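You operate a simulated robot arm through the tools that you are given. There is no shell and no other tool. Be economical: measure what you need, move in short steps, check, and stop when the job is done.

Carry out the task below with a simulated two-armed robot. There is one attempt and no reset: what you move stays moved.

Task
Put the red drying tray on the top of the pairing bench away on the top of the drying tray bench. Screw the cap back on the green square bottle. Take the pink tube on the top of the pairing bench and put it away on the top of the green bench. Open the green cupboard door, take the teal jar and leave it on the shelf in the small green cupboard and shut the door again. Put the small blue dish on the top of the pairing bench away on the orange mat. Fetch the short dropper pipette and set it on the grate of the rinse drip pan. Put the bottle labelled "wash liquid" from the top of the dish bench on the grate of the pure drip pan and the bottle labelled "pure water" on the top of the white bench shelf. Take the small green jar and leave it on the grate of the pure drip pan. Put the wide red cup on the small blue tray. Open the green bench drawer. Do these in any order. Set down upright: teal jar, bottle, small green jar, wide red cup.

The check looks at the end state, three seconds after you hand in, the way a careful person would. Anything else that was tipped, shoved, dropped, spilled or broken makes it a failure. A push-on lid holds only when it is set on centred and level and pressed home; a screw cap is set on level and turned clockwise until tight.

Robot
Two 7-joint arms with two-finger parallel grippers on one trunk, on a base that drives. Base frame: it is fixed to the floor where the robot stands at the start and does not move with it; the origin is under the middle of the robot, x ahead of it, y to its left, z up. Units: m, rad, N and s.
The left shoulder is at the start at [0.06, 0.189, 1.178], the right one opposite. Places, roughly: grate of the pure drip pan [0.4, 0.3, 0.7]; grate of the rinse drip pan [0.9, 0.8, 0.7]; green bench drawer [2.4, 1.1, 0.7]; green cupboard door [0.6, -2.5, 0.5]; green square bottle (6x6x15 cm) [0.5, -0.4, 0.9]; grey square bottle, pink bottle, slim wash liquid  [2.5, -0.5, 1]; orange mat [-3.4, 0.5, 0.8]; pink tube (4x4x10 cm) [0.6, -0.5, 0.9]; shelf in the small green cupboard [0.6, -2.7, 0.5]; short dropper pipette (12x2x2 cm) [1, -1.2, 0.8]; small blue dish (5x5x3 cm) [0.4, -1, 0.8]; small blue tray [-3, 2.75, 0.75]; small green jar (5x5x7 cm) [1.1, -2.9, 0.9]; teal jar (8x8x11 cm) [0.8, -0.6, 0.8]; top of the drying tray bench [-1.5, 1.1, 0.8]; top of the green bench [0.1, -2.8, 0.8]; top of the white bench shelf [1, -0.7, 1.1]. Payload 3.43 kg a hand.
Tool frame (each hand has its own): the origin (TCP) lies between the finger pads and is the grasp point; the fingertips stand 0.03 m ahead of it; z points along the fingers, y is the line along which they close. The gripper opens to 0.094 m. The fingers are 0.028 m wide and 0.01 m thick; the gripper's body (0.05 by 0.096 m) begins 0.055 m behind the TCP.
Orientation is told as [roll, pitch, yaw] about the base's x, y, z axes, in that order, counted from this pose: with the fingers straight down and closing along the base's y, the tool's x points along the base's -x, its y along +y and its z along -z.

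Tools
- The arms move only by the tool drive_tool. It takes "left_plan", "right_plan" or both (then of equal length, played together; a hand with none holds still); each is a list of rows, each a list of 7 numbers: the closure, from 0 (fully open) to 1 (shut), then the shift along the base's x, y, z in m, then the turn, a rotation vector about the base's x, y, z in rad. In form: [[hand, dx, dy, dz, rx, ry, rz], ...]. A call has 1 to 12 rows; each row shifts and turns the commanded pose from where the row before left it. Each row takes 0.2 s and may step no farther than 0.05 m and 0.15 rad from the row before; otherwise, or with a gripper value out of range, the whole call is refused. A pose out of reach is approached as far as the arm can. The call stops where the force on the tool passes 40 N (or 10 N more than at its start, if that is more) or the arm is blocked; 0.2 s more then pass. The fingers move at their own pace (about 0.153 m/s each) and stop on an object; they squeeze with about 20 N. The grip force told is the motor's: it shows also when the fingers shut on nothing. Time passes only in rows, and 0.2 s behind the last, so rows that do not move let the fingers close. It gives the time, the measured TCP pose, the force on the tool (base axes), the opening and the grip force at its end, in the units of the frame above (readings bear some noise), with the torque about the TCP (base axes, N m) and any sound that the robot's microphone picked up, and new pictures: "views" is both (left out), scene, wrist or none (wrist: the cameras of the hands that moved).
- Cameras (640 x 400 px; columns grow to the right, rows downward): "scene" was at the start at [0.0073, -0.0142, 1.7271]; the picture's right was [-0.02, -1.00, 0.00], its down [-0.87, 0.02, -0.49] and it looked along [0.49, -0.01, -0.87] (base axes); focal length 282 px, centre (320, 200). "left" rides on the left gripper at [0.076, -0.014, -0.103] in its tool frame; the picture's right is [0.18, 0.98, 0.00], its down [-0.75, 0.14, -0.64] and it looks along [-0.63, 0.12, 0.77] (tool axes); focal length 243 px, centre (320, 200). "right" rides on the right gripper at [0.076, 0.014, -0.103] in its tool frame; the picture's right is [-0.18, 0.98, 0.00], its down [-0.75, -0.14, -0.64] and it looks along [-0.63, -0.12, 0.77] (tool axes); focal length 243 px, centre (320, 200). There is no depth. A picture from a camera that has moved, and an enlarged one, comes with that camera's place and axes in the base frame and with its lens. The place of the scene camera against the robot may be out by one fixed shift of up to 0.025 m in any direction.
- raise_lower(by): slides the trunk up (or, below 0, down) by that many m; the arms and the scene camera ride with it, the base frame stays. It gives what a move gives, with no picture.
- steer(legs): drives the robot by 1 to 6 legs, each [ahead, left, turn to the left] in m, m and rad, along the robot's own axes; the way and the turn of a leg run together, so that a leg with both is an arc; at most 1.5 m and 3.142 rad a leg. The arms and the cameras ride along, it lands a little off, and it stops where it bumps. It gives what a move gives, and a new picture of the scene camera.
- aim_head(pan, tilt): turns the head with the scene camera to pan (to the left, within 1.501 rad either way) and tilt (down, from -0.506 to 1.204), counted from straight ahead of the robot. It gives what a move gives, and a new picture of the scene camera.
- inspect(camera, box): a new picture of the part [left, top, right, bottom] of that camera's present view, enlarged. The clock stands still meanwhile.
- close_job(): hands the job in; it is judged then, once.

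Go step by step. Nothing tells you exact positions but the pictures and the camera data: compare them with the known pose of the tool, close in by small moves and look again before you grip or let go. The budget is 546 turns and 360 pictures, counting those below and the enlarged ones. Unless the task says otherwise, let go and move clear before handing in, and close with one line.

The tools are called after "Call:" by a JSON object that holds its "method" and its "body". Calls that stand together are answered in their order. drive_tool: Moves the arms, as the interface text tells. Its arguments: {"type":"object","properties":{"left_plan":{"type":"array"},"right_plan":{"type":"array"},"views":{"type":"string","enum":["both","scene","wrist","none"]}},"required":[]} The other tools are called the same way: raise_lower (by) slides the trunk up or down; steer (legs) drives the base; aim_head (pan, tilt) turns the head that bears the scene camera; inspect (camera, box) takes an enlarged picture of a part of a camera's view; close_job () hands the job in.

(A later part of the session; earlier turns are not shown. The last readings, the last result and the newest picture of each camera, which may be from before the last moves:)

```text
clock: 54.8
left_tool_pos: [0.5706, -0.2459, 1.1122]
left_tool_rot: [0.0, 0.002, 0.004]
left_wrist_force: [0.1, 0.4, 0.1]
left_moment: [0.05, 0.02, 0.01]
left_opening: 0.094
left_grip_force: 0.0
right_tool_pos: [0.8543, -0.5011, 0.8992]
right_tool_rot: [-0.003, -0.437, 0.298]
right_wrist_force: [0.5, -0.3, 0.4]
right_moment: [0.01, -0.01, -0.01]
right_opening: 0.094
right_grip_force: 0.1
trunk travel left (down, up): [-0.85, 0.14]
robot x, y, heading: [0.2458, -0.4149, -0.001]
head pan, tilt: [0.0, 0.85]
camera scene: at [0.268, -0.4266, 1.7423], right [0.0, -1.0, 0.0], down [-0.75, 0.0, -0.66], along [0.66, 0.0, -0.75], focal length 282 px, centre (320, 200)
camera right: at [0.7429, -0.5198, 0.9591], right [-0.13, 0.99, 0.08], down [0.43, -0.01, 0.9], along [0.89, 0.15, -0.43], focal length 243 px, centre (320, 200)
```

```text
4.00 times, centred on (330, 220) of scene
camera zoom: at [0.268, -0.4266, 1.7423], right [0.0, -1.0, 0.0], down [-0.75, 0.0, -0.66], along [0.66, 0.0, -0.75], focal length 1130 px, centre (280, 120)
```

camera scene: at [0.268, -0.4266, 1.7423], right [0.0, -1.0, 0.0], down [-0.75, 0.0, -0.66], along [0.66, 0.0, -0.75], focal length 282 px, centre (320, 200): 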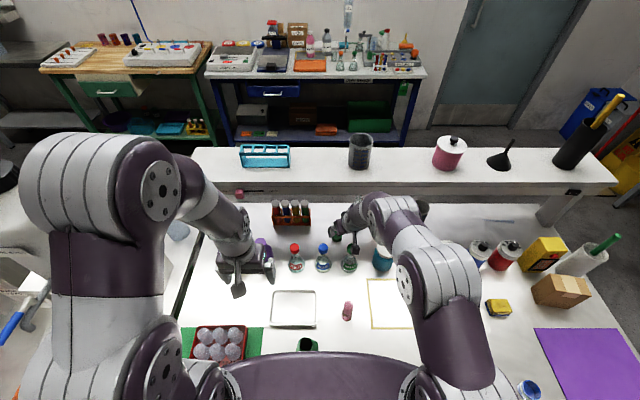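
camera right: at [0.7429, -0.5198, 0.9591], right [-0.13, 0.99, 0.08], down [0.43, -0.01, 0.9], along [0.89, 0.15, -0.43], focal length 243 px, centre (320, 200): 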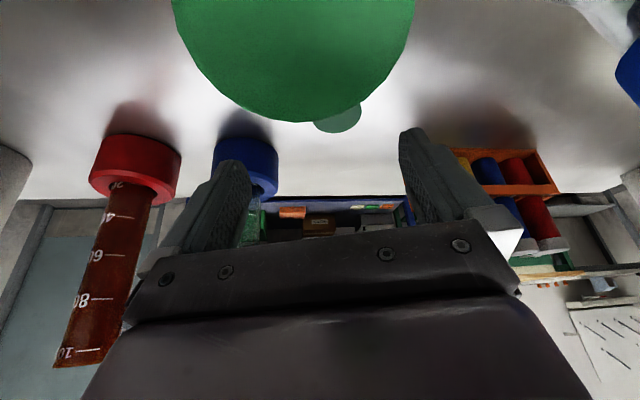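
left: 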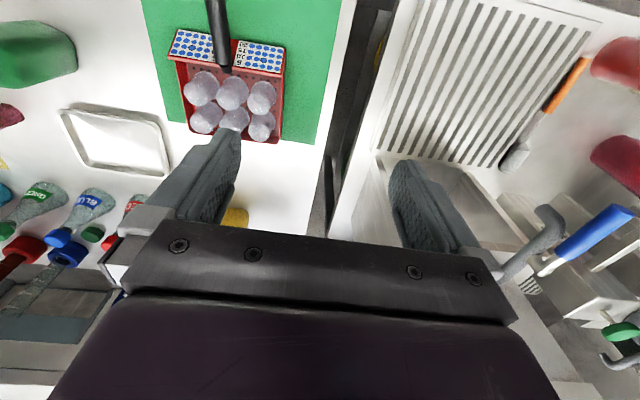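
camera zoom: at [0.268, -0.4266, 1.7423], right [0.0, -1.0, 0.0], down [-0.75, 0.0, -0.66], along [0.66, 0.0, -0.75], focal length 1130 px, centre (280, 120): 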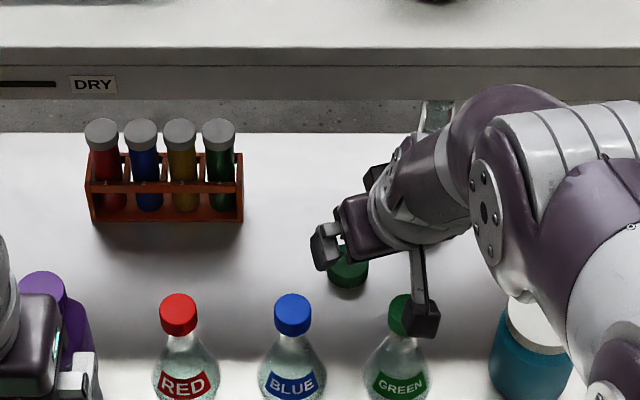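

The green flask head is closer to the camera than I thought, so I raise the hand, lessen the tilt and yaw and look again at the cap.

Call:
{"method": "drive_tool", "body": {"right_plan": [[0, 0, 0, 0.05, 0, 0, 0], [0, 0, 0, 0.04, 0, 0, 0], [0, 0, 0.014, 0, 0, 0, -0.15], [0, 0, 0.014, 0, -0.011, 0.086, -0.018]], "views": "wrist"}}

Call:
{"method": "inspect", "body": {"camera": "left", "box": [60, 90, 300, 240]}}

```text
clock: 55.8
left_tool_pos: [0.5697, -0.2461, 1.1131]
left_tool_rot: [0.0, -0.001, 0.003]
left_wrist_force: [-0.1, 0.5, 0.4]
left_moment: [0.03, 0.02, 0.04]
left_opening: 0.0942
left_grip_force: 0.2
right_tool_pos: [0.854, -0.4719, 0.9886]
right_tool_rot: [-0.003, -0.35, 0.131]
right_wrist_force: [-0.1, -0.4, 0.5]
right_moment: [0.03, 0.01, -0.03]
right_opening: 0.0943
right_grip_force: 0.2
trunk travel left (down, up): [-0.85, 0.14]
robot x, y, heading: [0.2455, -0.4118, 0.007]
head pan, tilt: [0.0, 0.85]
camera right: at [0.746, -0.4717, 1.0598], right [0.04, 1.0, 0.06], down [0.5, -0.08, 0.86], along [0.86, -0.01, -0.5], focal length 243 px, centre (320, 200)
```

right: 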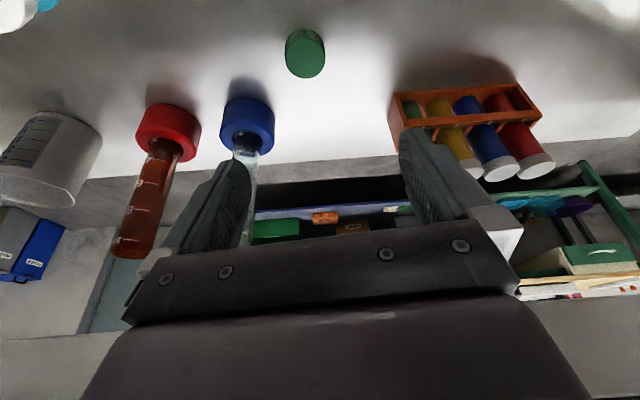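

```text
2.67 times, centred on (180, 165) of left
camera zoom: at [0.4925, -0.2596, 1.2143], right [-0.19, 0.98, 0.0], down [0.75, 0.14, 0.64], along [0.63, 0.12, -0.77], focal length 647 px, centre (693, 293)
```

zoom: 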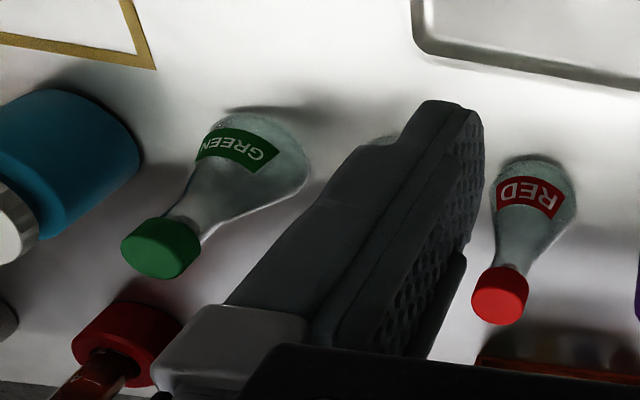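

Triangulating across views shows this bench top is near z 0.785, which puts the cap at about (0.886, -0.478). I realign with 25° tilt so the wrist camera passes midway between the blue and green flask heads.

Call:
{"method": "drive_tool", "body": {"right_plan": [[0, -0.015, -0.004, -0.02, 0, -0.045, -0.045], [0, -0.015, -0.005, -0.036, 0, -0.045, -0.042]]}}

Call:
{"method": "inspect", "body": {"camera": "scene", "box": [250, 170, 410, 270]}}

```text
clock: 56.4
left_tool_pos: [0.5691, -0.2459, 1.1128]
left_tool_rot: [0.001, 0.001, 0.003]
left_wrist_force: [0.5, 1.0, -0.8]
left_moment: [0.01, -0.05, 0.05]
left_opening: 0.094
left_grip_force: 0.1
right_tool_pos: [0.8248, -0.4814, 0.9333]
right_tool_rot: [-0.009, -0.443, 0.048]
right_wrist_force: [0.5, 0.3, 0.4]
right_moment: [0.02, -0.03, 0.02]
right_opening: 0.094
right_grip_force: 0.0
trunk travel left (down, up): [-0.85, 0.14]
robot x, y, heading: [0.2498, -0.4126, 0.003]
head pan, tilt: [0.0, 0.85]
camera scene: at [0.2661, -0.4265, 1.7424], right [0.0, -1.0, 0.0], down [-0.75, 0.0, -0.66], along [0.66, 0.0, -0.75], focal length 282 px, centre (320, 200)
camera right: at [0.7109, -0.4715, 0.9942], right [0.12, 0.99, 0.07], down [0.41, -0.12, 0.9], along [0.9, -0.08, -0.42], focal length 243 px, centre (320, 200)
```

scene: 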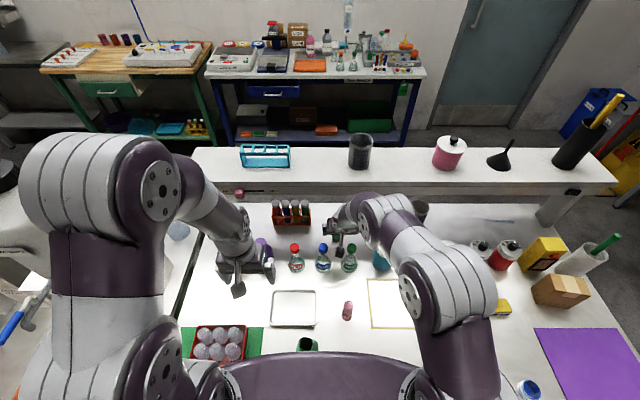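
right: 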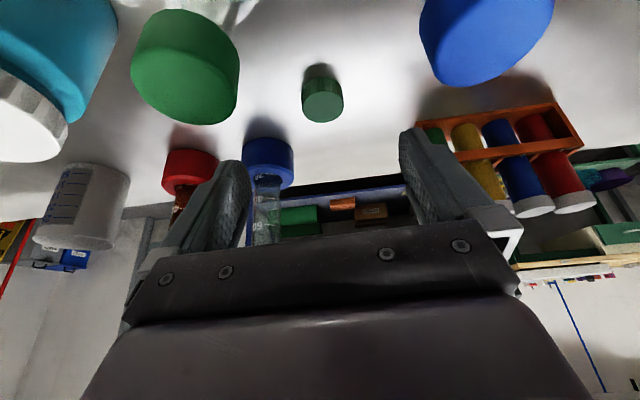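

```text
4.00 times, centred on (330, 220) of scene
camera zoom: at [0.2661, -0.4265, 1.7424], right [0.0, -1.0, 0.0], down [-0.75, 0.0, -0.66], along [0.66, 0.0, -0.75], focal length 1130 px, centre (280, 120)
```

zoom: 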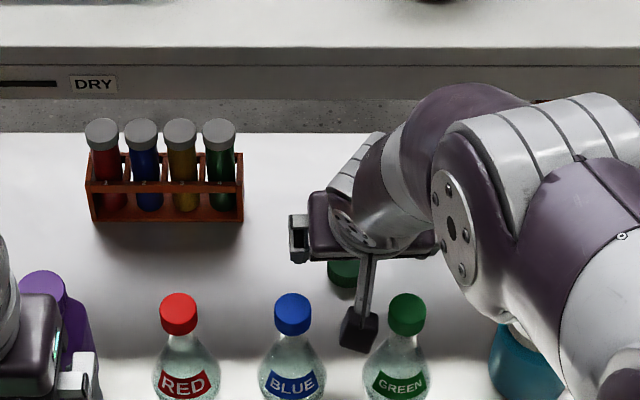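

Call:
{"method": "drive_tool", "body": {"right_plan": [[0, 0.0125, 0.0012, -0.0273, 0, 0, 0], [0, 0.0125, 0.0012, -0.0273, 0, 0, 0]]}}

Call:
{"method": "inspect", "body": {"camera": "scene", "box": [250, 170, 410, 270]}}

```text
clock: 57.0
left_tool_pos: [0.5699, -0.2449, 1.1119]
left_tool_rot: [0.0, -0.001, 0.004]
left_wrist_force: [-0.2, 0.4, 1.0]
left_moment: [-0.01, 0.01, -0.01]
left_opening: 0.0939
left_grip_force: 0.0
right_tool_pos: [0.8497, -0.4789, 0.8775]
right_tool_rot: [-0.009, -0.443, 0.047]
right_wrist_force: [0.0, 0.8, -0.7]
right_moment: [-0.01, 0.0, 0.03]
right_opening: 0.094
right_grip_force: 0.1
trunk travel left (down, up): [-0.85, 0.14]
robot x, y, heading: [0.2495, -0.4143, 0.003]
head pan, tilt: [0.0, 0.85]
camera scene: at [0.2676, -0.4265, 1.7423], right [0.0, -1.0, 0.0], down [-0.75, 0.0, -0.66], along [0.66, 0.0, -0.75], focal length 282 px, centre (320, 200)
camera right: at [0.7361, -0.469, 0.9386], right [0.12, 0.99, 0.07], down [0.41, -0.12, 0.9], along [0.9, -0.08, -0.42], focal length 243 px, centre (320, 200)
```

scene: 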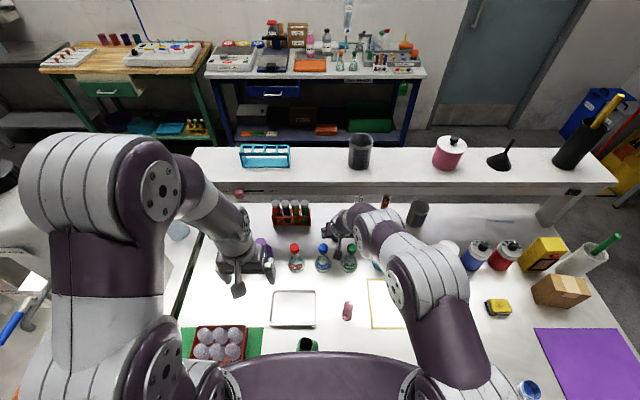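
right: 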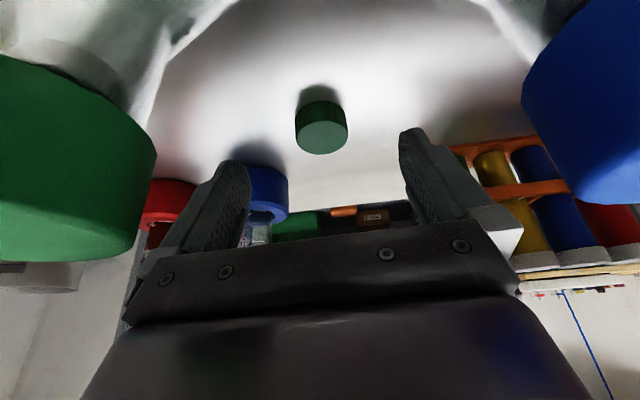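

```text
4.00 times, centred on (330, 220) of scene
camera zoom: at [0.2676, -0.4265, 1.7423], right [0.0, -1.0, 0.0], down [-0.75, 0.0, -0.66], along [0.66, 0.0, -0.75], focal length 1130 px, centre (280, 120)
```

zoom: 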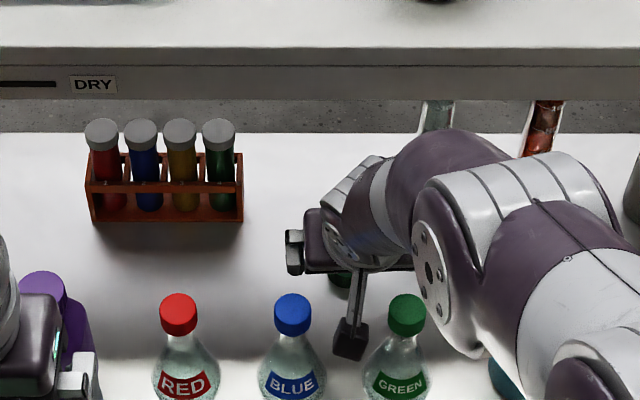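

Call:
{"method": "drive_tool", "body": {"right_plan": [[0, 0.0145, 0.001, -0.0267, 0, 0, 0], [0, 0.014, 0.001, -0.0267, 0, 0, 0]]}}

Call:
{"method": "inspect", "body": {"camera": "scene", "box": [250, 170, 410, 270]}}

```text
clock: 57.8
left_tool_pos: [0.5629, -0.2448, 1.1141]
left_tool_rot: [-0.001, -0.005, 0.004]
left_wrist_force: [-0.5, -0.8, -0.2]
left_moment: [-0.03, -0.03, 0.02]
left_opening: 0.094
left_grip_force: 0.1
right_tool_pos: [0.8789, -0.4754, 0.8343]
right_tool_rot: [-0.004, -0.458, 0.044]
right_wrist_force: [-14.4, -1.2, 22.0]
right_moment: [1.01, 0.52, 0.85]
right_opening: 0.0937
right_grip_force: 0.1
trunk travel left (down, up): [-0.85, 0.14]
robot x, y, heading: [0.2437, -0.4133, 0.002]
head pan, tilt: [0.0, 0.85]
stopped in row 2 (right hand): the force on the tool passed its limit (the readings are from after the stop); the commanded pose is now the measured one
camera scene: at [0.2581, -0.4263, 1.7427], right [0.0, -1.0, 0.0], down [-0.75, 0.0, -0.66], along [0.66, 0.0, -0.75], focal length 282 px, centre (320, 200)
camera right: at [0.7641, -0.466, 0.8923], right [0.12, 0.99, 0.08], down [0.4, -0.12, 0.91], along [0.91, -0.08, -0.41], focal length 243 px, centre (320, 200)
```

scene: 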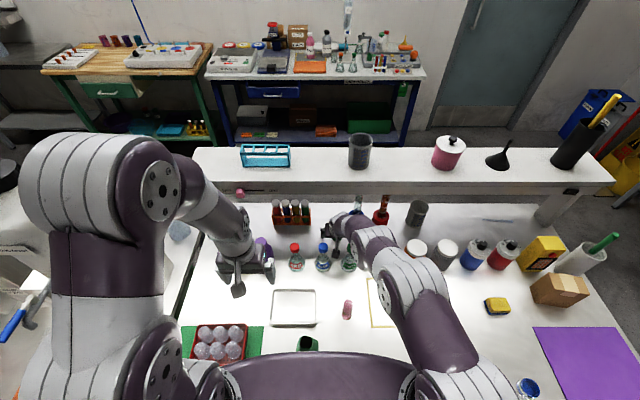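
right: 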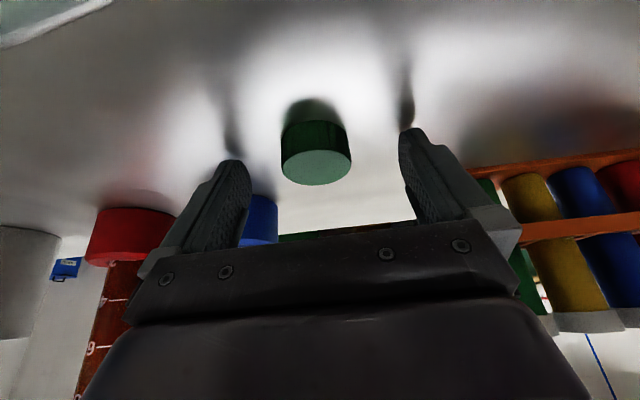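

```text
4.00 times, centred on (330, 220) of scene
camera zoom: at [0.2581, -0.4263, 1.7427], right [0.0, -1.0, 0.0], down [-0.75, 0.0, -0.66], along [0.66, 0.0, -0.75], focal length 1130 px, centre (280, 120)
```

zoom: 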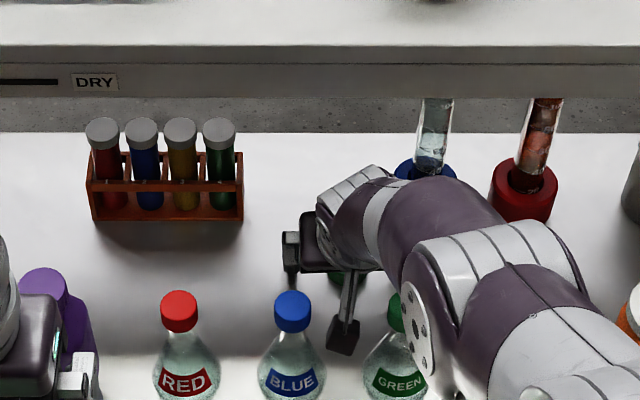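

The fingertips touched the bench, so its surface is at z 0.80. The cap is centred between the pads; I ease up 2 mm and close.

Call:
{"method": "drive_tool", "body": {"right_plan": [[0.3, 0, 0, 0.002, 0, 0, 0], [1, 0, 0, 0, 0, 0, 0], [1, 0, 0, 0, 0, 0, 0], [1, 0, 0, 0, 0, 0, 0]], "views": "wrist"}}

```text
clock: 58.8
left_tool_pos: [0.5669, -0.247, 1.113]
left_tool_rot: [-0.001, -0.002, 0.004]
left_wrist_force: [0.2, 0.6, 0.5]
left_moment: [-0.03, -0.02, -0.02]
left_opening: 0.0939
left_grip_force: 0.1
right_tool_pos: [0.8803, -0.4769, 0.8325]
right_tool_rot: [-0.006, -0.455, 0.042]
right_wrist_force: [2.4, 2.0, 16.9]
right_moment: [0.26, -0.02, -0.03]
right_opening: 0.0374
right_grip_force: 19.9
trunk travel left (down, up): [-0.85, 0.14]
robot x, y, heading: [0.2428, -0.4155, 0.004]
head pan, tilt: [0.0, 0.85]
camera right: at [0.767, -0.4662, 0.8923], right [0.13, 0.99, 0.08], down [0.4, -0.12, 0.91], along [0.91, -0.08, -0.41], focal length 243 px, centre (320, 200)
```

right: 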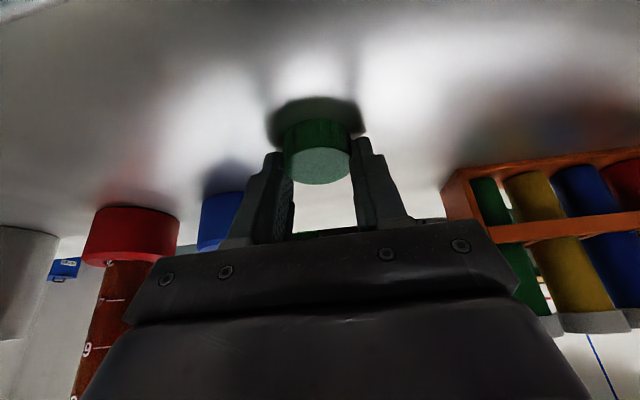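

Call:
{"method": "drive_tool", "body": {"right_plan": [[1, -0.012, -0.001, 0.027, 0, 0, 0], [1, -0.0125, -0.001, 0.027, 0, 0, 0], [1, -0.0125, -0.001, 0.027, 0, 0, 0], [1, -0.0125, 0, 0.027, 0, 0, 0], [1, -0.015, 0, 0.04, 0, 0, 0], [1, -0.03, 0, 0.03, 0, 0, 0], [1, -0.045, -0.01, 0, 0, 0, 0], [1, -0.045, -0.01, 0, 0, 0, 0], [1, -0.045, -0.015, 0, 0, 0, 0], [1, -0.045, -0.015, 0, 0, 0, 0], [1, -0.045, -0.015, 0, 0, 0, 0], [1, -0.045, -0.015, 0, 0, 0, 0]]}}

```text
clock: 61.4
left_tool_pos: [0.5686, -0.2455, 1.1129]
left_tool_rot: [0.001, 0.001, 0.004]
left_wrist_force: [0.8, 0.1, 0.2]
left_moment: [0.03, 0.04, 0.01]
left_opening: 0.0941
left_grip_force: 0.0
right_tool_pos: [0.5396, -0.5462, 1.0149]
right_tool_rot: [-0.037, -0.442, 0.054]
right_wrist_force: [-0.7, -0.4, 0.2]
right_moment: [0.01, -0.01, 0.0]
right_opening: 0.0373
right_grip_force: 19.9
right hand out of reach, approached as far as the arm can: row 12
trunk travel left (down, up): [-0.85, 0.14]
robot x, y, heading: [0.2477, -0.4158, 0.007]
head pan, tilt: [0.0, 0.85]
camera scene: at [0.2653, -0.426, 1.7423], right [0.0, -1.0, 0.0], down [-0.75, 0.0, -0.66], along [0.66, 0.0, -0.75], focal length 282 px, centre (320, 200)
camera right: at [0.4268, -0.5349, 1.0753], right [0.13, 0.99, 0.05], down [0.41, -0.1, 0.91], along [0.9, -0.1, -0.42], focal length 243 px, centre (320, 200)
```

scene: 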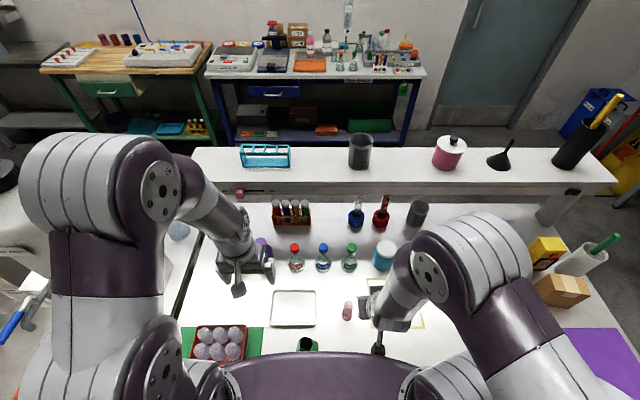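
right: 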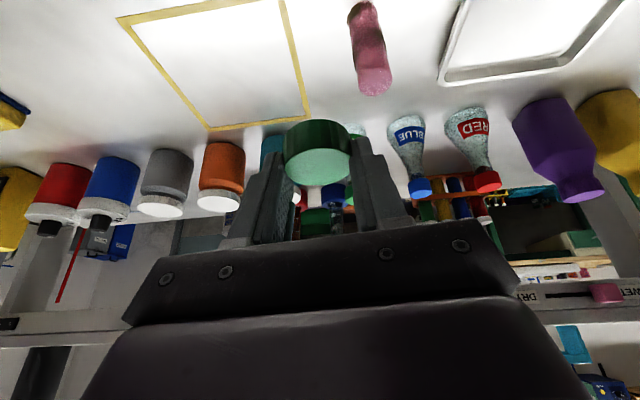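

Call:
{"method": "steer", "body": {"legs": [[-0.15, 0, 0]]}}

Call:
{"method": "drive_tool", "body": {"right_plan": [[1, 0.03, -0.02, -0.03, 0, 0, 0], [1, 0.03, -0.02, -0.03, 0, 0, 0], [1, 0.03, -0.01, -0.03, 0, 0, 0], [1, 0.0, 0, -0.03, 0, 0, 0], [1, 0, 0, -0.03, 0, 0, 0]]}}

```text
clock: 62.7
left_tool_pos: [0.4227, -0.2455, 1.1119]
left_tool_rot: [-0.001, 0.002, 0.004]
left_wrist_force: [0.1, -0.3, 0.9]
left_moment: [0.0, 0.03, 0.02]
left_opening: 0.0939
left_grip_force: 0.0
right_tool_pos: [0.3916, -0.5477, 1.0137]
right_tool_rot: [-0.036, -0.439, 0.054]
right_wrist_force: [1.0, -0.7, 0.6]
right_moment: [-0.02, 0.03, 0.0]
right_opening: 0.0373
right_grip_force: 20.4
trunk travel left (down, up): [-0.85, 0.14]
robot x, y, heading: [0.098, -0.4157, 0.006]
head pan, tilt: [0.0, 0.85]
camera scene: at [0.1189, -0.4269, 1.7422], right [0.0, -1.0, 0.0], down [-0.75, 0.0, -0.66], along [0.66, 0.0, -0.75], focal length 282 px, centre (320, 200)
```

scene: 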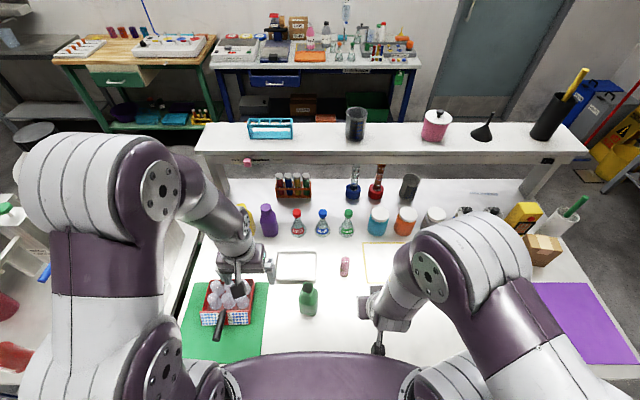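

```text
clock: 63.9
left_tool_pos: [0.4191, -0.2474, 1.1119]
left_tool_rot: [0.0, 0.0, 0.002]
left_wrist_force: [-1.2, -0.7, -0.4]
left_moment: [0.01, 0.02, -0.06]
left_opening: 0.0939
left_grip_force: 0.0
right_tool_pos: [0.4899, -0.5701, 0.8713]
right_tool_rot: [-0.049, -0.436, 0.054]
right_wrist_force: [1.8, -0.3, -0.1]
right_moment: [-0.02, -0.03, -0.01]
right_opening: 0.037
right_grip_force: 20.1
right hand out of reach, approached as far as the arm can: row 2, 3, 4, 5
trunk travel left (down, up): [-0.85, 0.14]
robot x, y, heading: [0.0959, -0.4124, 0.003]
head pan, tilt: [0.0, 0.85]
camera scene: at [0.1173, -0.4267, 1.7423], right [0.0, -1.0, 0.0], down [-0.75, 0.0, -0.66], along [0.66, 0.0, -0.75], focal length 282 px, centre (320, 200)
camera right: at [0.3765, -0.5565, 0.9322], right [0.13, 0.99, 0.03], down [0.41, -0.09, 0.91], along [0.9, -0.11, -0.42], focal length 243 px, centre (320, 200)
```

scene: 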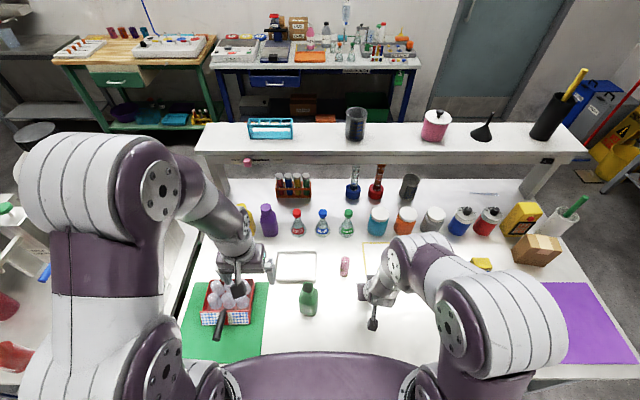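
right: 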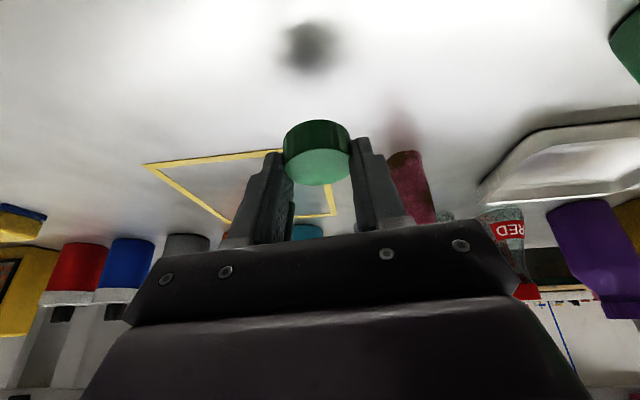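

Call:
{"method": "drive_tool", "body": {"right_plan": [[1, 0.03, -0.02, 0, 0, 0, 0], [1, 0.03, -0.01, 0, 0, 0, 0], [1, 0.0, 0, 0, 0, 0, 0]], "views": "none"}}

```text
clock: 64.7
left_tool_pos: [0.4189, -0.2469, 1.1121]
left_tool_rot: [0.001, -0.002, 0.004]
left_wrist_force: [-0.2, 0.7, -0.6]
left_moment: [0.02, -0.01, 0.01]
left_opening: 0.094
left_grip_force: 0.1
right_tool_pos: [0.5524, -0.594, 0.8732]
right_tool_rot: [-0.038, -0.441, 0.055]
right_wrist_force: [-0.7, -1.0, 0.5]
right_moment: [-0.02, -0.01, 0.0]
right_opening: 0.0371
right_grip_force: 20.0
right hand out of reach, approached as far as the arm can: row 1
trunk travel left (down, up): [-0.85, 0.14]
robot x, y, heading: [0.0968, -0.4127, 0.002]
head pan, tilt: [0.0, 0.85]
```

Call:
{"method": "drive_tool", "body": {"right_plan": [[1, 0.01, 0, -0.02, 0, 0, 0], [1, 0.0, 0, -0.012, 0, 0, 0], [1, 0, 0, -0.006, 0, 0, 0]], "views": "wrist"}}

```text
clock: 65.5
left_tool_pos: [0.419, -0.2472, 1.1141]
left_tool_rot: [0.0, 0.0, 0.004]
left_wrist_force: [-1.1, -0.1, 0.0]
left_moment: [-0.02, -0.01, -0.01]
left_opening: 0.0941
left_grip_force: 0.1
right_tool_pos: [0.5626, -0.5929, 0.8346]
right_tool_rot: [-0.039, -0.44, 0.053]
right_wrist_force: [0.5, 0.3, 0.5]
right_moment: [-0.01, -0.02, 0.03]
right_opening: 0.0373
right_grip_force: 20.0
trunk travel left (down, up): [-0.85, 0.14]
robot x, y, heading: [0.1003, -0.414, 0.004]
head pan, tilt: [0.0, 0.85]
camera right: at [0.45, -0.5812, 0.8953], right [0.13, 0.99, 0.04], down [0.41, -0.1, 0.91], along [0.9, -0.1, -0.42], focal length 243 px, centre (320, 200)
```

right: 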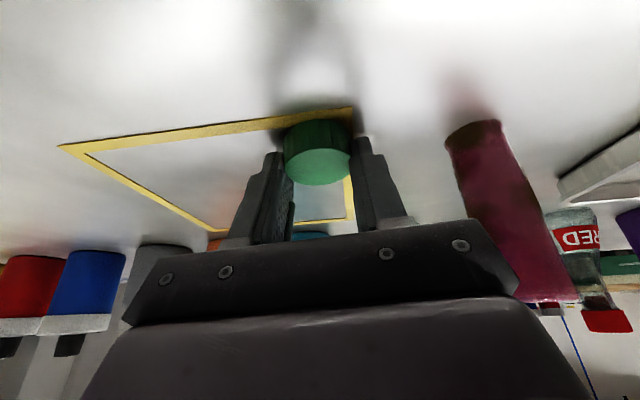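

Call:
{"method": "drive_tool", "body": {"right_plan": [[1, 0, 0, -0.002, 0.02, 0, 0], [1, 0, 0, -0.002, 0.015, 0, 0], [0.6, 0, 0, 0, 0, 0, 0], [0.3, 0, 0, 0, 0, 0, 0], [0.3, -0.009, 0, 0.02, 0, 0, 0], [0.2, -0.014, 0, 0.03, 0, 0, 0], [0.2, -0.014, 0, 0.03, 0, 0, 0]], "views": "wrist"}}

```text
clock: 66.4
left_tool_pos: [0.4171, -0.2496, 1.112]
left_tool_rot: [0.002, -0.001, 0.0]
left_wrist_force: [-0.2, -0.2, 0.1]
left_moment: [0.01, 0.0, -0.01]
left_opening: 0.0939
left_grip_force: 0.1
right_tool_pos: [0.5618, -0.5991, 0.8339]
right_tool_rot: [-0.032, -0.43, 0.039]
right_wrist_force: [-7.0, -9.8, 16.3]
right_moment: [0.23, 0.18, 0.19]
right_opening: 0.0606
right_grip_force: 0.0
right hand out of reach, approached as far as the arm can: row 2
trunk travel left (down, up): [-0.85, 0.14]
robot x, y, heading: [0.0944, -0.4141, -0.004]
head pan, tilt: [0.0, 0.85]
stopped in row 4 (right hand): the force on the tool passed its limit (the readings are from after the stop); the commanded pose is now the measured one
camera right: at [0.4493, -0.5868, 0.8956], right [0.14, 0.99, 0.05], down [0.42, -0.1, 0.9], along [0.9, -0.11, -0.43], focal length 243 px, centre (320, 200)
```

right: 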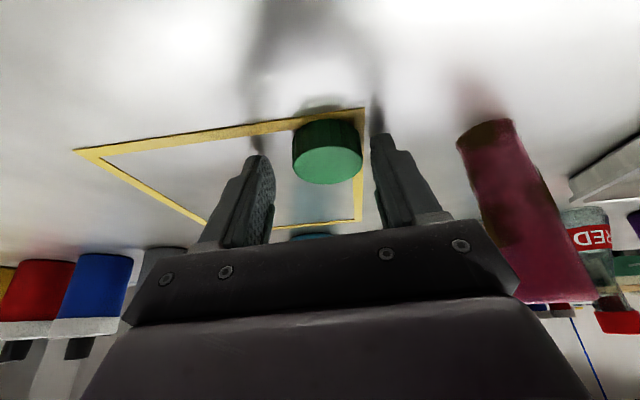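

Call:
{"method": "drive_tool", "body": {"right_plan": [[0.2, -0.0045, 0, 0.01, 0, 0, 0], [0, -0.009, 0, 0.02, 0, 0, 0], [0, -0.012, 0, 0.03, 0, 0, 0], [0, -0.0, 0, 0.03, 0, 0.1, 0], [0, -0.0, 0, 0.02, 0.032, 0.1, 0], [0, 0, 0, 0.02, 0, 0.13, 0], [0, 0, 0, 0, 0, 0.1, -0.039], [0, 0.0, 0, 0, 0, 0, 0]]}}

```text
clock: 68.2
left_tool_pos: [0.4189, -0.2484, 1.1126]
left_tool_rot: [0.001, 0.002, 0.001]
left_wrist_force: [-1.3, 0.3, -1.2]
left_moment: [-0.03, 0.02, -0.02]
left_opening: 0.094
left_grip_force: 0.1
right_tool_pos: [0.5563, -0.5975, 0.9581]
right_tool_rot: [0.003, -0.182, 0.018]
right_wrist_force: [0.0, 0.1, -0.2]
right_moment: [0.02, -0.02, -0.02]
right_opening: 0.094
right_grip_force: 0.0
right hand out of reach, approached as far as the arm can: row 6, 7
trunk travel left (down, up): [-0.85, 0.14]
robot x, y, heading: [0.0987, -0.4154, -0.003]
head pan, tilt: [0.0, 0.85]
camera scene: at [0.1155, -0.4271, 1.7423], right [0.0, -1.0, 0.0], down [-0.75, 0.0, -0.66], along [0.66, 0.0, -0.75], focal length 282 px, centre (320, 200)
camera right: at [0.4624, -0.5861, 1.0462], right [0.16, 0.99, 0.04], down [0.63, -0.13, 0.77], along [0.76, -0.1, -0.64], focal length 243 px, centre (320, 200)
```

scene: 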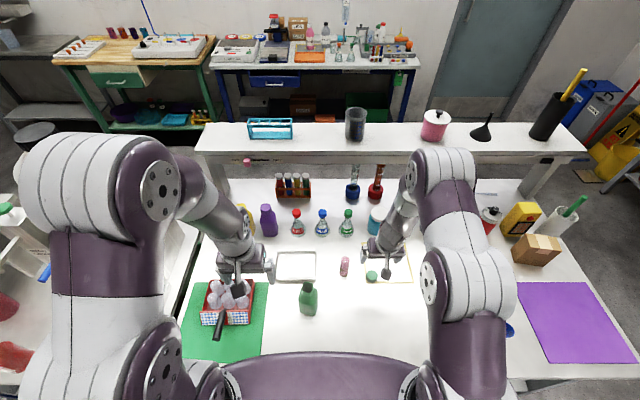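
right: 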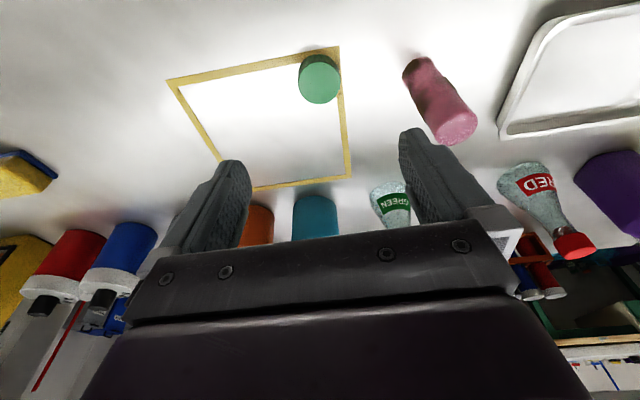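

Call:
{"method": "raise_lower", "body": {"by": 0.1}}

Call:
{"method": "drive_tool", "body": {"right_plan": [[0, 0.005, 0, 0, 0, 0.09, -0.009], [0, 0, 0, 0, 0, 0.092, -0.009], [0, 0.02, 0.0, -0.04, 0, 0, 0], [0, 0, 0, -0.04, 0, 0, 0]], "views": "wrist"}}

```text
clock: 69.6
left_tool_pos: [0.4194, -0.2479, 1.2126]
left_tool_rot: [-0.001, 0.002, 0.002]
left_wrist_force: [-0.1, -0.5, 0.1]
left_moment: [-0.02, 0.04, -0.01]
left_opening: 0.0939
left_grip_force: 0.1
right_tool_pos: [0.5563, -0.5979, 1.0595]
right_tool_rot: [0.003, -0.182, 0.016]
right_wrist_force: [0.0, -1.0, 0.6]
right_moment: [0.0, 0.0, -0.02]
right_opening: 0.0942
right_grip_force: 0.1
trunk travel left (down, up): [-0.95, 0.04]
robot x, y, heading: [0.0966, -0.418, 0.001]
head pan, tilt: [0.0, 0.85]
```

```text
clock: 70.6
left_tool_pos: [0.4204, -0.2472, 1.2124]
left_tool_rot: [-0.002, 0.002, 0.002]
left_wrist_force: [0.1, -0.1, 0.5]
left_moment: [0.03, -0.01, 0.02]
left_opening: 0.094
left_grip_force: 0.1
right_tool_pos: [0.5845, -0.598, 0.977]
right_tool_rot: [0.008, 0.0, 0.0]
right_wrist_force: [0.5, -0.6, -0.8]
right_moment: [0.03, -0.03, 0.01]
right_opening: 0.0941
right_grip_force: 0.0
right hand out of reach, approached as far as the arm can: row 1, 2, 3
trunk travel left (down, up): [-0.95, 0.04]
robot x, y, heading: [0.0933, -0.4128, 0.002]
head pan, tilt: [0.0, 0.85]
camera right: at [0.5073, -0.5845, 1.0809], right [0.18, 0.98, 0.01], down [0.75, -0.15, 0.64], along [0.63, -0.11, -0.77], focal length 243 px, centre (320, 200)
```

right: 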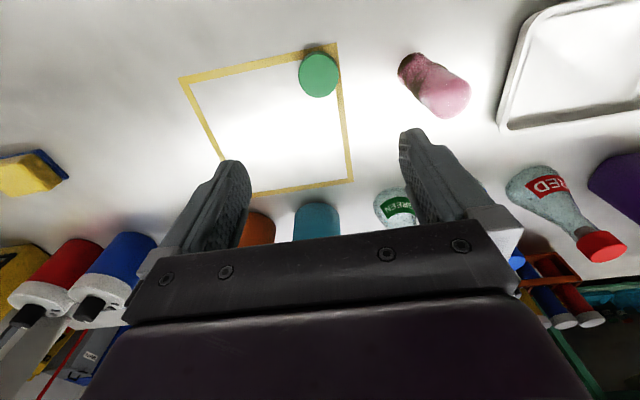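

Call:
{"method": "drive_tool", "body": {"right_plan": [[0, -0.012, 0.002, -0.04, -0.008, 0, 0], [0, 0, 0, -0.04, 0, 0, 0], [0, 0, 0, -0.02, 0, 0, 0]], "views": "wrist"}}

```text
clock: 71.4
left_tool_pos: [0.4191, -0.2463, 1.2132]
left_tool_rot: [0.0, 0.0, 0.003]
left_wrist_force: [-0.1, 0.2, 0.4]
left_moment: [-0.01, 0.0, 0.01]
left_opening: 0.0943
left_grip_force: 0.0
right_tool_pos: [0.5704, -0.5973, 0.8781]
right_tool_rot: [-0.005, 0.0, -0.003]
right_wrist_force: [0.1, -0.3, -0.5]
right_moment: [-0.04, 0.02, 0.03]
right_opening: 0.0939
right_grip_force: 0.0
trunk travel left (down, up): [-0.95, 0.04]
robot x, y, heading: [0.0969, -0.4105, 0.003]
head pan, tilt: [0.0, 0.85]
camera right: at [0.4932, -0.5815, 0.9809], right [0.18, 0.98, 0.0], down [0.75, -0.14, 0.64], along [0.63, -0.12, -0.77], focal length 243 px, centre (320, 200)
```

right: 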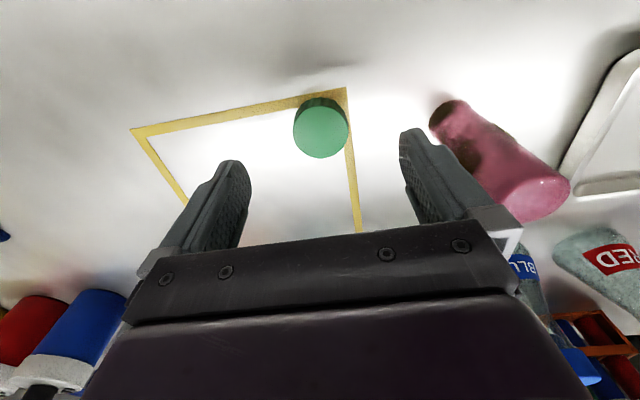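

Call:
{"method": "drive_tool", "body": {"right_plan": [[0, -0.003, 0.002, -0.022, 0, 0, 0], [0, 0, 0, -0.021, 0, 0, 0], [0.5, 0, 0, 0, 0, 0, 0], [1, 0, 0, 0, 0, 0, 0], [1, 0, 0, 0, 0, 0, 0], [1, 0, 0, 0, 0, 0, 0], [1, 0, 0, 0.04, 0, 0, 0], [1, 0, 0, 0.04, 0, 0, 0], [1, 0, 0, 0.04, 0, 0, 0]]}}

```text
clock: 73.4
left_tool_pos: [0.4197, -0.2478, 1.2116]
left_tool_rot: [0.001, -0.002, 0.002]
left_wrist_force: [-0.8, -0.5, 1.0]
left_moment: [0.03, -0.02, -0.03]
left_opening: 0.0942
left_grip_force: 0.1
right_tool_pos: [0.5663, -0.594, 0.9558]
right_tool_rot: [-0.004, -0.001, 0.0]
right_wrist_force: [0.8, 0.0, -0.8]
right_moment: [-0.01, 0.03, 0.02]
right_opening: 0.0371
right_grip_force: 20.2
trunk travel left (down, up): [-0.95, 0.04]
robot x, y, heading: [0.0987, -0.4136, 0.004]
head pan, tilt: [0.0, 0.85]
camera scene: at [0.1154, -0.4268, 1.8422], right [0.0, -1.0, 0.0], down [-0.75, 0.0, -0.66], along [0.66, 0.0, -0.75], focal length 282 px, centre (320, 200)
camera right: at [0.49, -0.5798, 1.0592], right [0.18, 0.98, 0.0], down [0.75, -0.14, 0.64], along [0.63, -0.12, -0.77], focal length 243 px, centre (320, 200)
```

scene: 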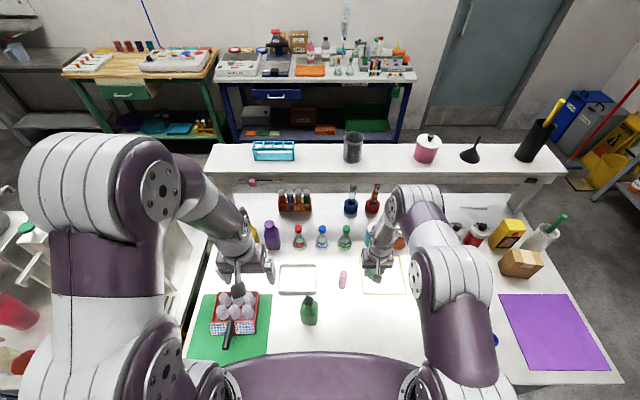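
right: 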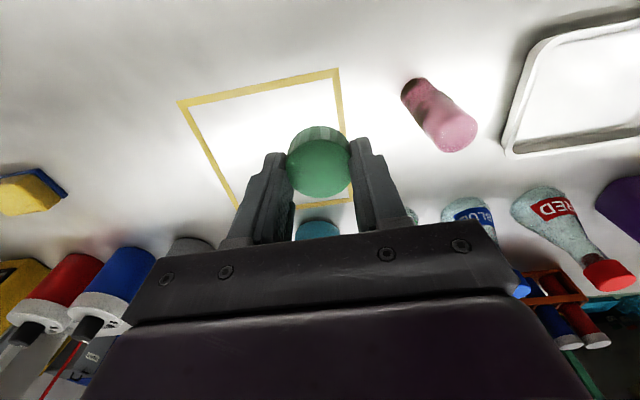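

Call:
{"method": "inspect", "body": {"camera": "scene", "box": [180, 270, 380, 395]}}

Call:
{"method": "inspect", "body": {"camera": "left", "box": [0, 0, 640, 400]}}

```text
3.20 times, centred on (280, 332) of scene
camera zoom: at [0.1154, -0.4268, 1.8422], right [0.0, -1.0, 0.0], down [-0.75, 0.0, -0.66], along [0.66, 0.0, -0.75], focal length 904 px, centre (448, -224)
```

zoom: 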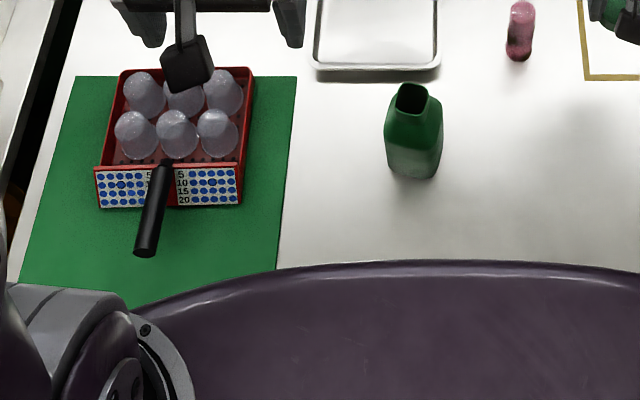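

```text
1.00 times, centred on (320, 200) of left
camera zoom: at [0.3419, -0.261, 1.3144], right [-0.19, 0.98, 0.0], down [0.75, 0.14, 0.64], along [0.63, 0.12, -0.77], focal length 243 px, centre (320, 200)
```

zoom: 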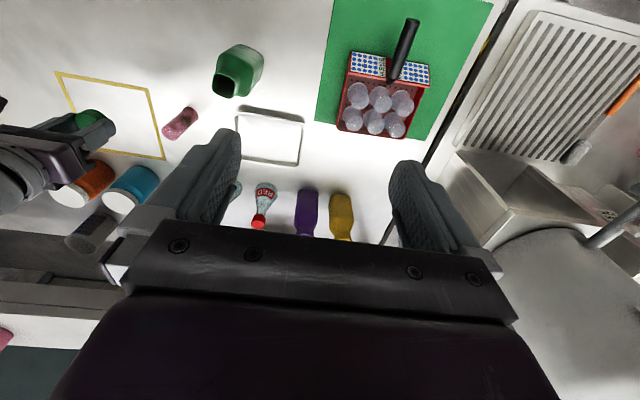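

The cap is held level. Next the left hand will turn to grip the bottle body from the left, tilted 65°, so the bottle cannot spin.

Call:
{"method": "drive_tool", "body": {"left_plan": [[0, 0.004, 0.01, 0, 0, 0, 0.143], [0, 0.004, 0.01, 0, 0, 0, 0.143], [0, 0.004, 0.01, 0, 0, 0, 0.143], [0, 0.004, 0.01, 0, 0, 0, 0.143], [0, 0.004, 0.01, 0, 0, 0, 0.143], [0, 0.004, 0.01, 0, 0, 0, 0.143], [0, 0.004, 0.01, 0, 0, 0, 0.143], [0, 0.004, 0.01, 0, 0, 0, 0.143], [0, 0.004, 0.01, 0, 0, 0, 0.143], [0, 0.004, 0.0, 0, 0, 0, 0.143], [0, 0.004, 0.0, 0, 0, 0, 0.14]], "views": "none"}}

Call:
{"method": "drive_tool", "body": {"left_plan": [[0, 0, 0.01, -0.01, -0.142, 0, 0], [0, 0, 0.01, -0.01, -0.142, 0, 0], [0, 0, 0.01, -0.01, -0.142, 0, 0], [0, 0, 0.01, -0.01, -0.142, 0, 0], [0, 0, 0.01, -0.01, -0.142, 0, 0], [0, 0, 0.0, -0.01, -0.142, 0, 0], [0, 0, 0.0, -0.01, -0.142, 0, 0], [0, 0, 0.0, -0.01, -0.14, 0, 0]]}}

```text
clock: 75.8
left_tool_pos: [0.4636, -0.1574, 1.2134]
left_tool_rot: [-0.001, -0.001, 1.574]
left_wrist_force: [-0.2, 0.5, -1.1]
left_moment: [-0.05, 0.02, -0.03]
left_opening: 0.0941
left_grip_force: 0.0
right_tool_pos: [0.5677, -0.5948, 0.9548]
right_tool_rot: [-0.001, 0.002, 0.002]
right_wrist_force: [0.7, -0.2, 0.3]
right_moment: [0.04, -0.02, -0.02]
right_opening: 0.0375
right_grip_force: 20.5
trunk travel left (down, up): [-0.95, 0.04]
robot x, y, heading: [0.097, -0.4169, -0.0]
head pan, tilt: [0.0, 0.85]
```

```text
clock: 77.6
left_tool_pos: [0.3568, -0.2045, 1.0785]
left_tool_rot: [-0.006, 1.118, 1.569]
left_wrist_force: [-0.4, -0.2, 0.2]
left_moment: [0.01, 0.01, 0.02]
left_opening: 0.0937
left_grip_force: 0.0
left hand out of reach, approached as far as the arm can: row 5, 6, 7, 8
right_tool_pos: [0.5676, -0.5936, 0.9555]
right_tool_rot: [-0.003, -0.004, -0.001]
right_wrist_force: [-0.3, 0.2, -0.9]
right_moment: [0.0, -0.03, 0.01]
right_opening: 0.0372
right_grip_force: 20.1
trunk travel left (down, up): [-0.95, 0.04]
robot x, y, heading: [0.0972, -0.4128, -0.001]
head pan, tilt: [0.0, 0.85]
camera scene: at [0.1158, -0.4251, 1.8424], right [0.0, -1.0, 0.0], down [-0.75, 0.0, -0.66], along [0.66, 0.0, -0.75], focal length 282 px, centre (320, 200)
camera left: at [0.3691, -0.1454, 1.191], right [-0.98, -0.09, 0.16], down [-0.14, 0.91, -0.4], along [-0.11, -0.41, -0.9], focal length 243 px, centre (320, 200)
```

scene: 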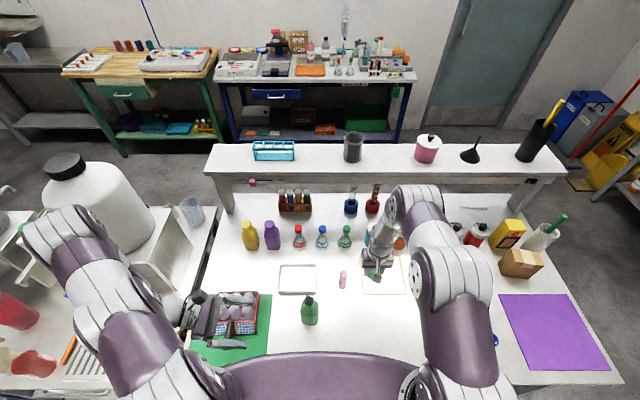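
left: 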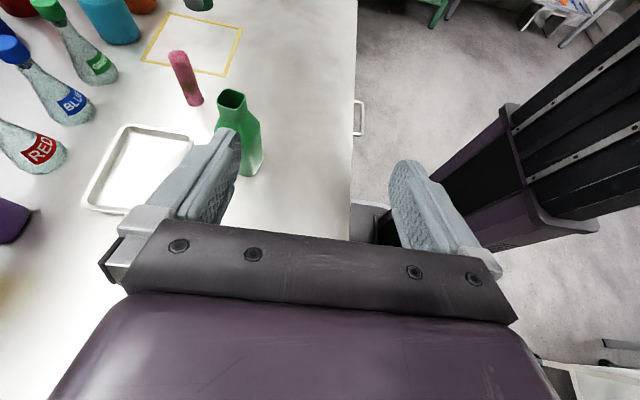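

Call:
{"method": "drive_tool", "body": {"left_plan": [[0, 0.035, 0, 0, 0, 0, 0], [0, 0.035, -0.015, -0.01, 0, 0, 0], [0, 0.035, -0.015, -0.01, 0, 0, 0], [0, 0, -0.015, -0.03, 0, 0, 0]]}}

```text
clock: 78.6
left_tool_pos: [0.3704, -0.2695, 1.0231]
left_tool_rot: [0.002, 1.134, 1.574]
left_wrist_force: [-0.3, 0.5, 0.2]
left_moment: [0.01, 0.02, 0.0]
left_opening: 0.0944
left_grip_force: 0.1
left hand out of reach, approached as far as the arm can: row 1, 2, 3
right_tool_pos: [0.5684, -0.5959, 0.9561]
right_tool_rot: [-0.003, 0.0, 0.001]
right_wrist_force: [-0.8, 0.1, 0.4]
right_moment: [0.01, 0.0, -0.01]
right_opening: 0.0371
right_grip_force: 19.7
trunk travel left (down, up): [-0.95, 0.04]
robot x, y, heading: [0.0956, -0.4119, -0.0]
head pan, tilt: [0.0, 0.85]
camera scene: at [0.1173, -0.4273, 1.8423], right [0.0, -1.0, 0.0], down [-0.75, 0.0, -0.66], along [0.66, 0.0, -0.75], focal length 282 px, centre (320, 200)
camera left: at [0.3842, -0.208, 1.1347], right [-0.98, -0.08, 0.17], down [-0.14, 0.9, -0.41], along [-0.12, -0.43, -0.9], focal length 243 px, centre (320, 200)
```

scene: 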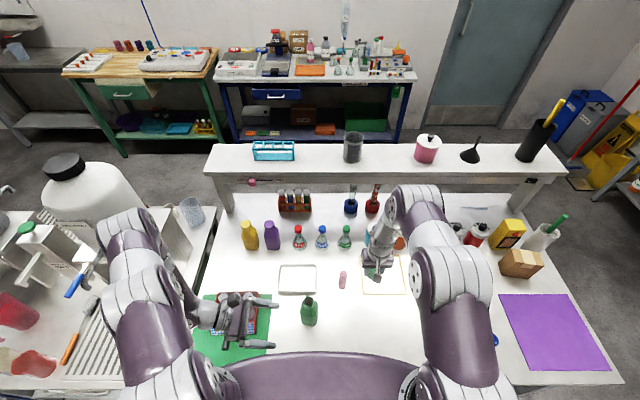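
left: 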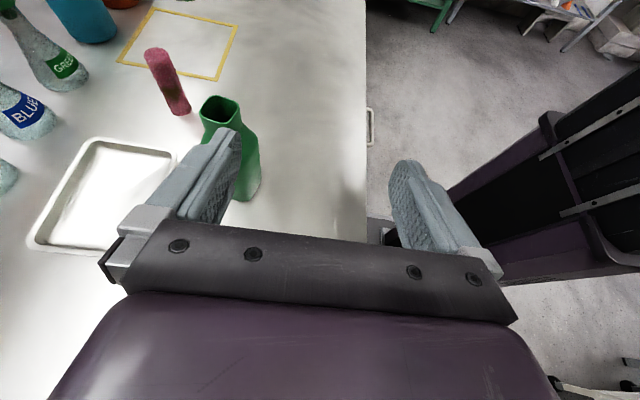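

Call:
{"method": "steer", "body": {"legs": [[0.09, 0, 0]]}}

Call:
{"method": "inspect", "body": {"camera": "left", "box": [0, 0, 640, 400]}}

```text
clock: 79.7
left_tool_pos: [0.458, -0.2673, 1.024]
left_tool_rot: [-0.001, 1.134, 1.57]
left_wrist_force: [0.1, 0.1, 0.3]
left_moment: [-0.02, 0.0, -0.01]
left_opening: 0.0939
left_grip_force: 0.0
right_tool_pos: [0.6555, -0.5941, 0.9565]
right_tool_rot: [-0.001, -0.001, 0.001]
right_wrist_force: [-0.4, -0.4, -0.1]
right_moment: [0.01, -0.01, -0.04]
right_opening: 0.0372
right_grip_force: 19.4
trunk travel left (down, up): [-0.95, 0.04]
robot x, y, heading: [0.1879, -0.4132, 0.004]
head pan, tilt: [0.0, 0.85]
camera scene: at [0.2025, -0.4269, 1.8424], right [0.0, -1.0, 0.0], down [-0.75, 0.0, -0.66], along [0.66, 0.0, -0.75], focal length 282 px, centre (320, 200)
```

scene: 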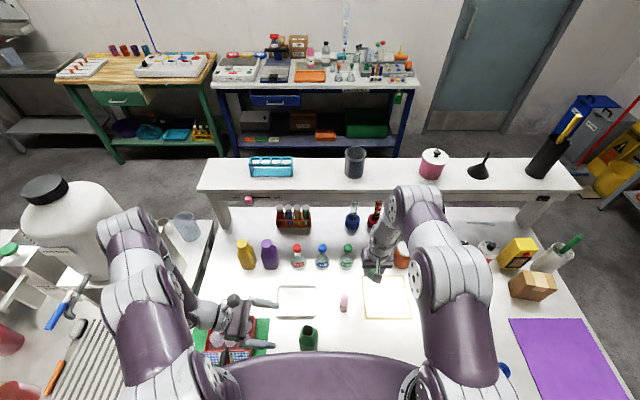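

```text
1.00 times, centred on (320, 200) of left
camera zoom: at [0.4709, -0.2073, 1.1355], right [-0.98, -0.08, 0.17], down [-0.14, 0.9, -0.41], along [-0.12, -0.43, -0.9], focal length 243 px, centre (320, 200)
```

zoom: 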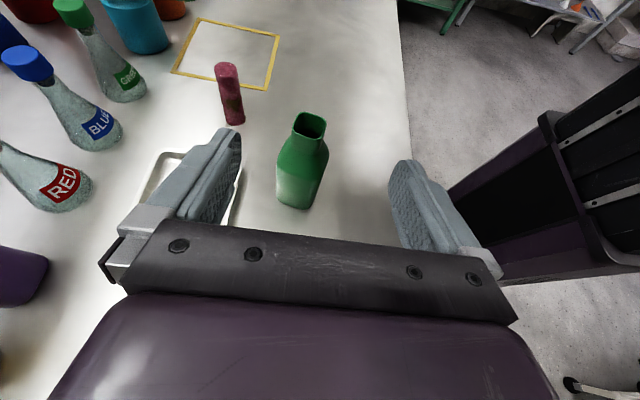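

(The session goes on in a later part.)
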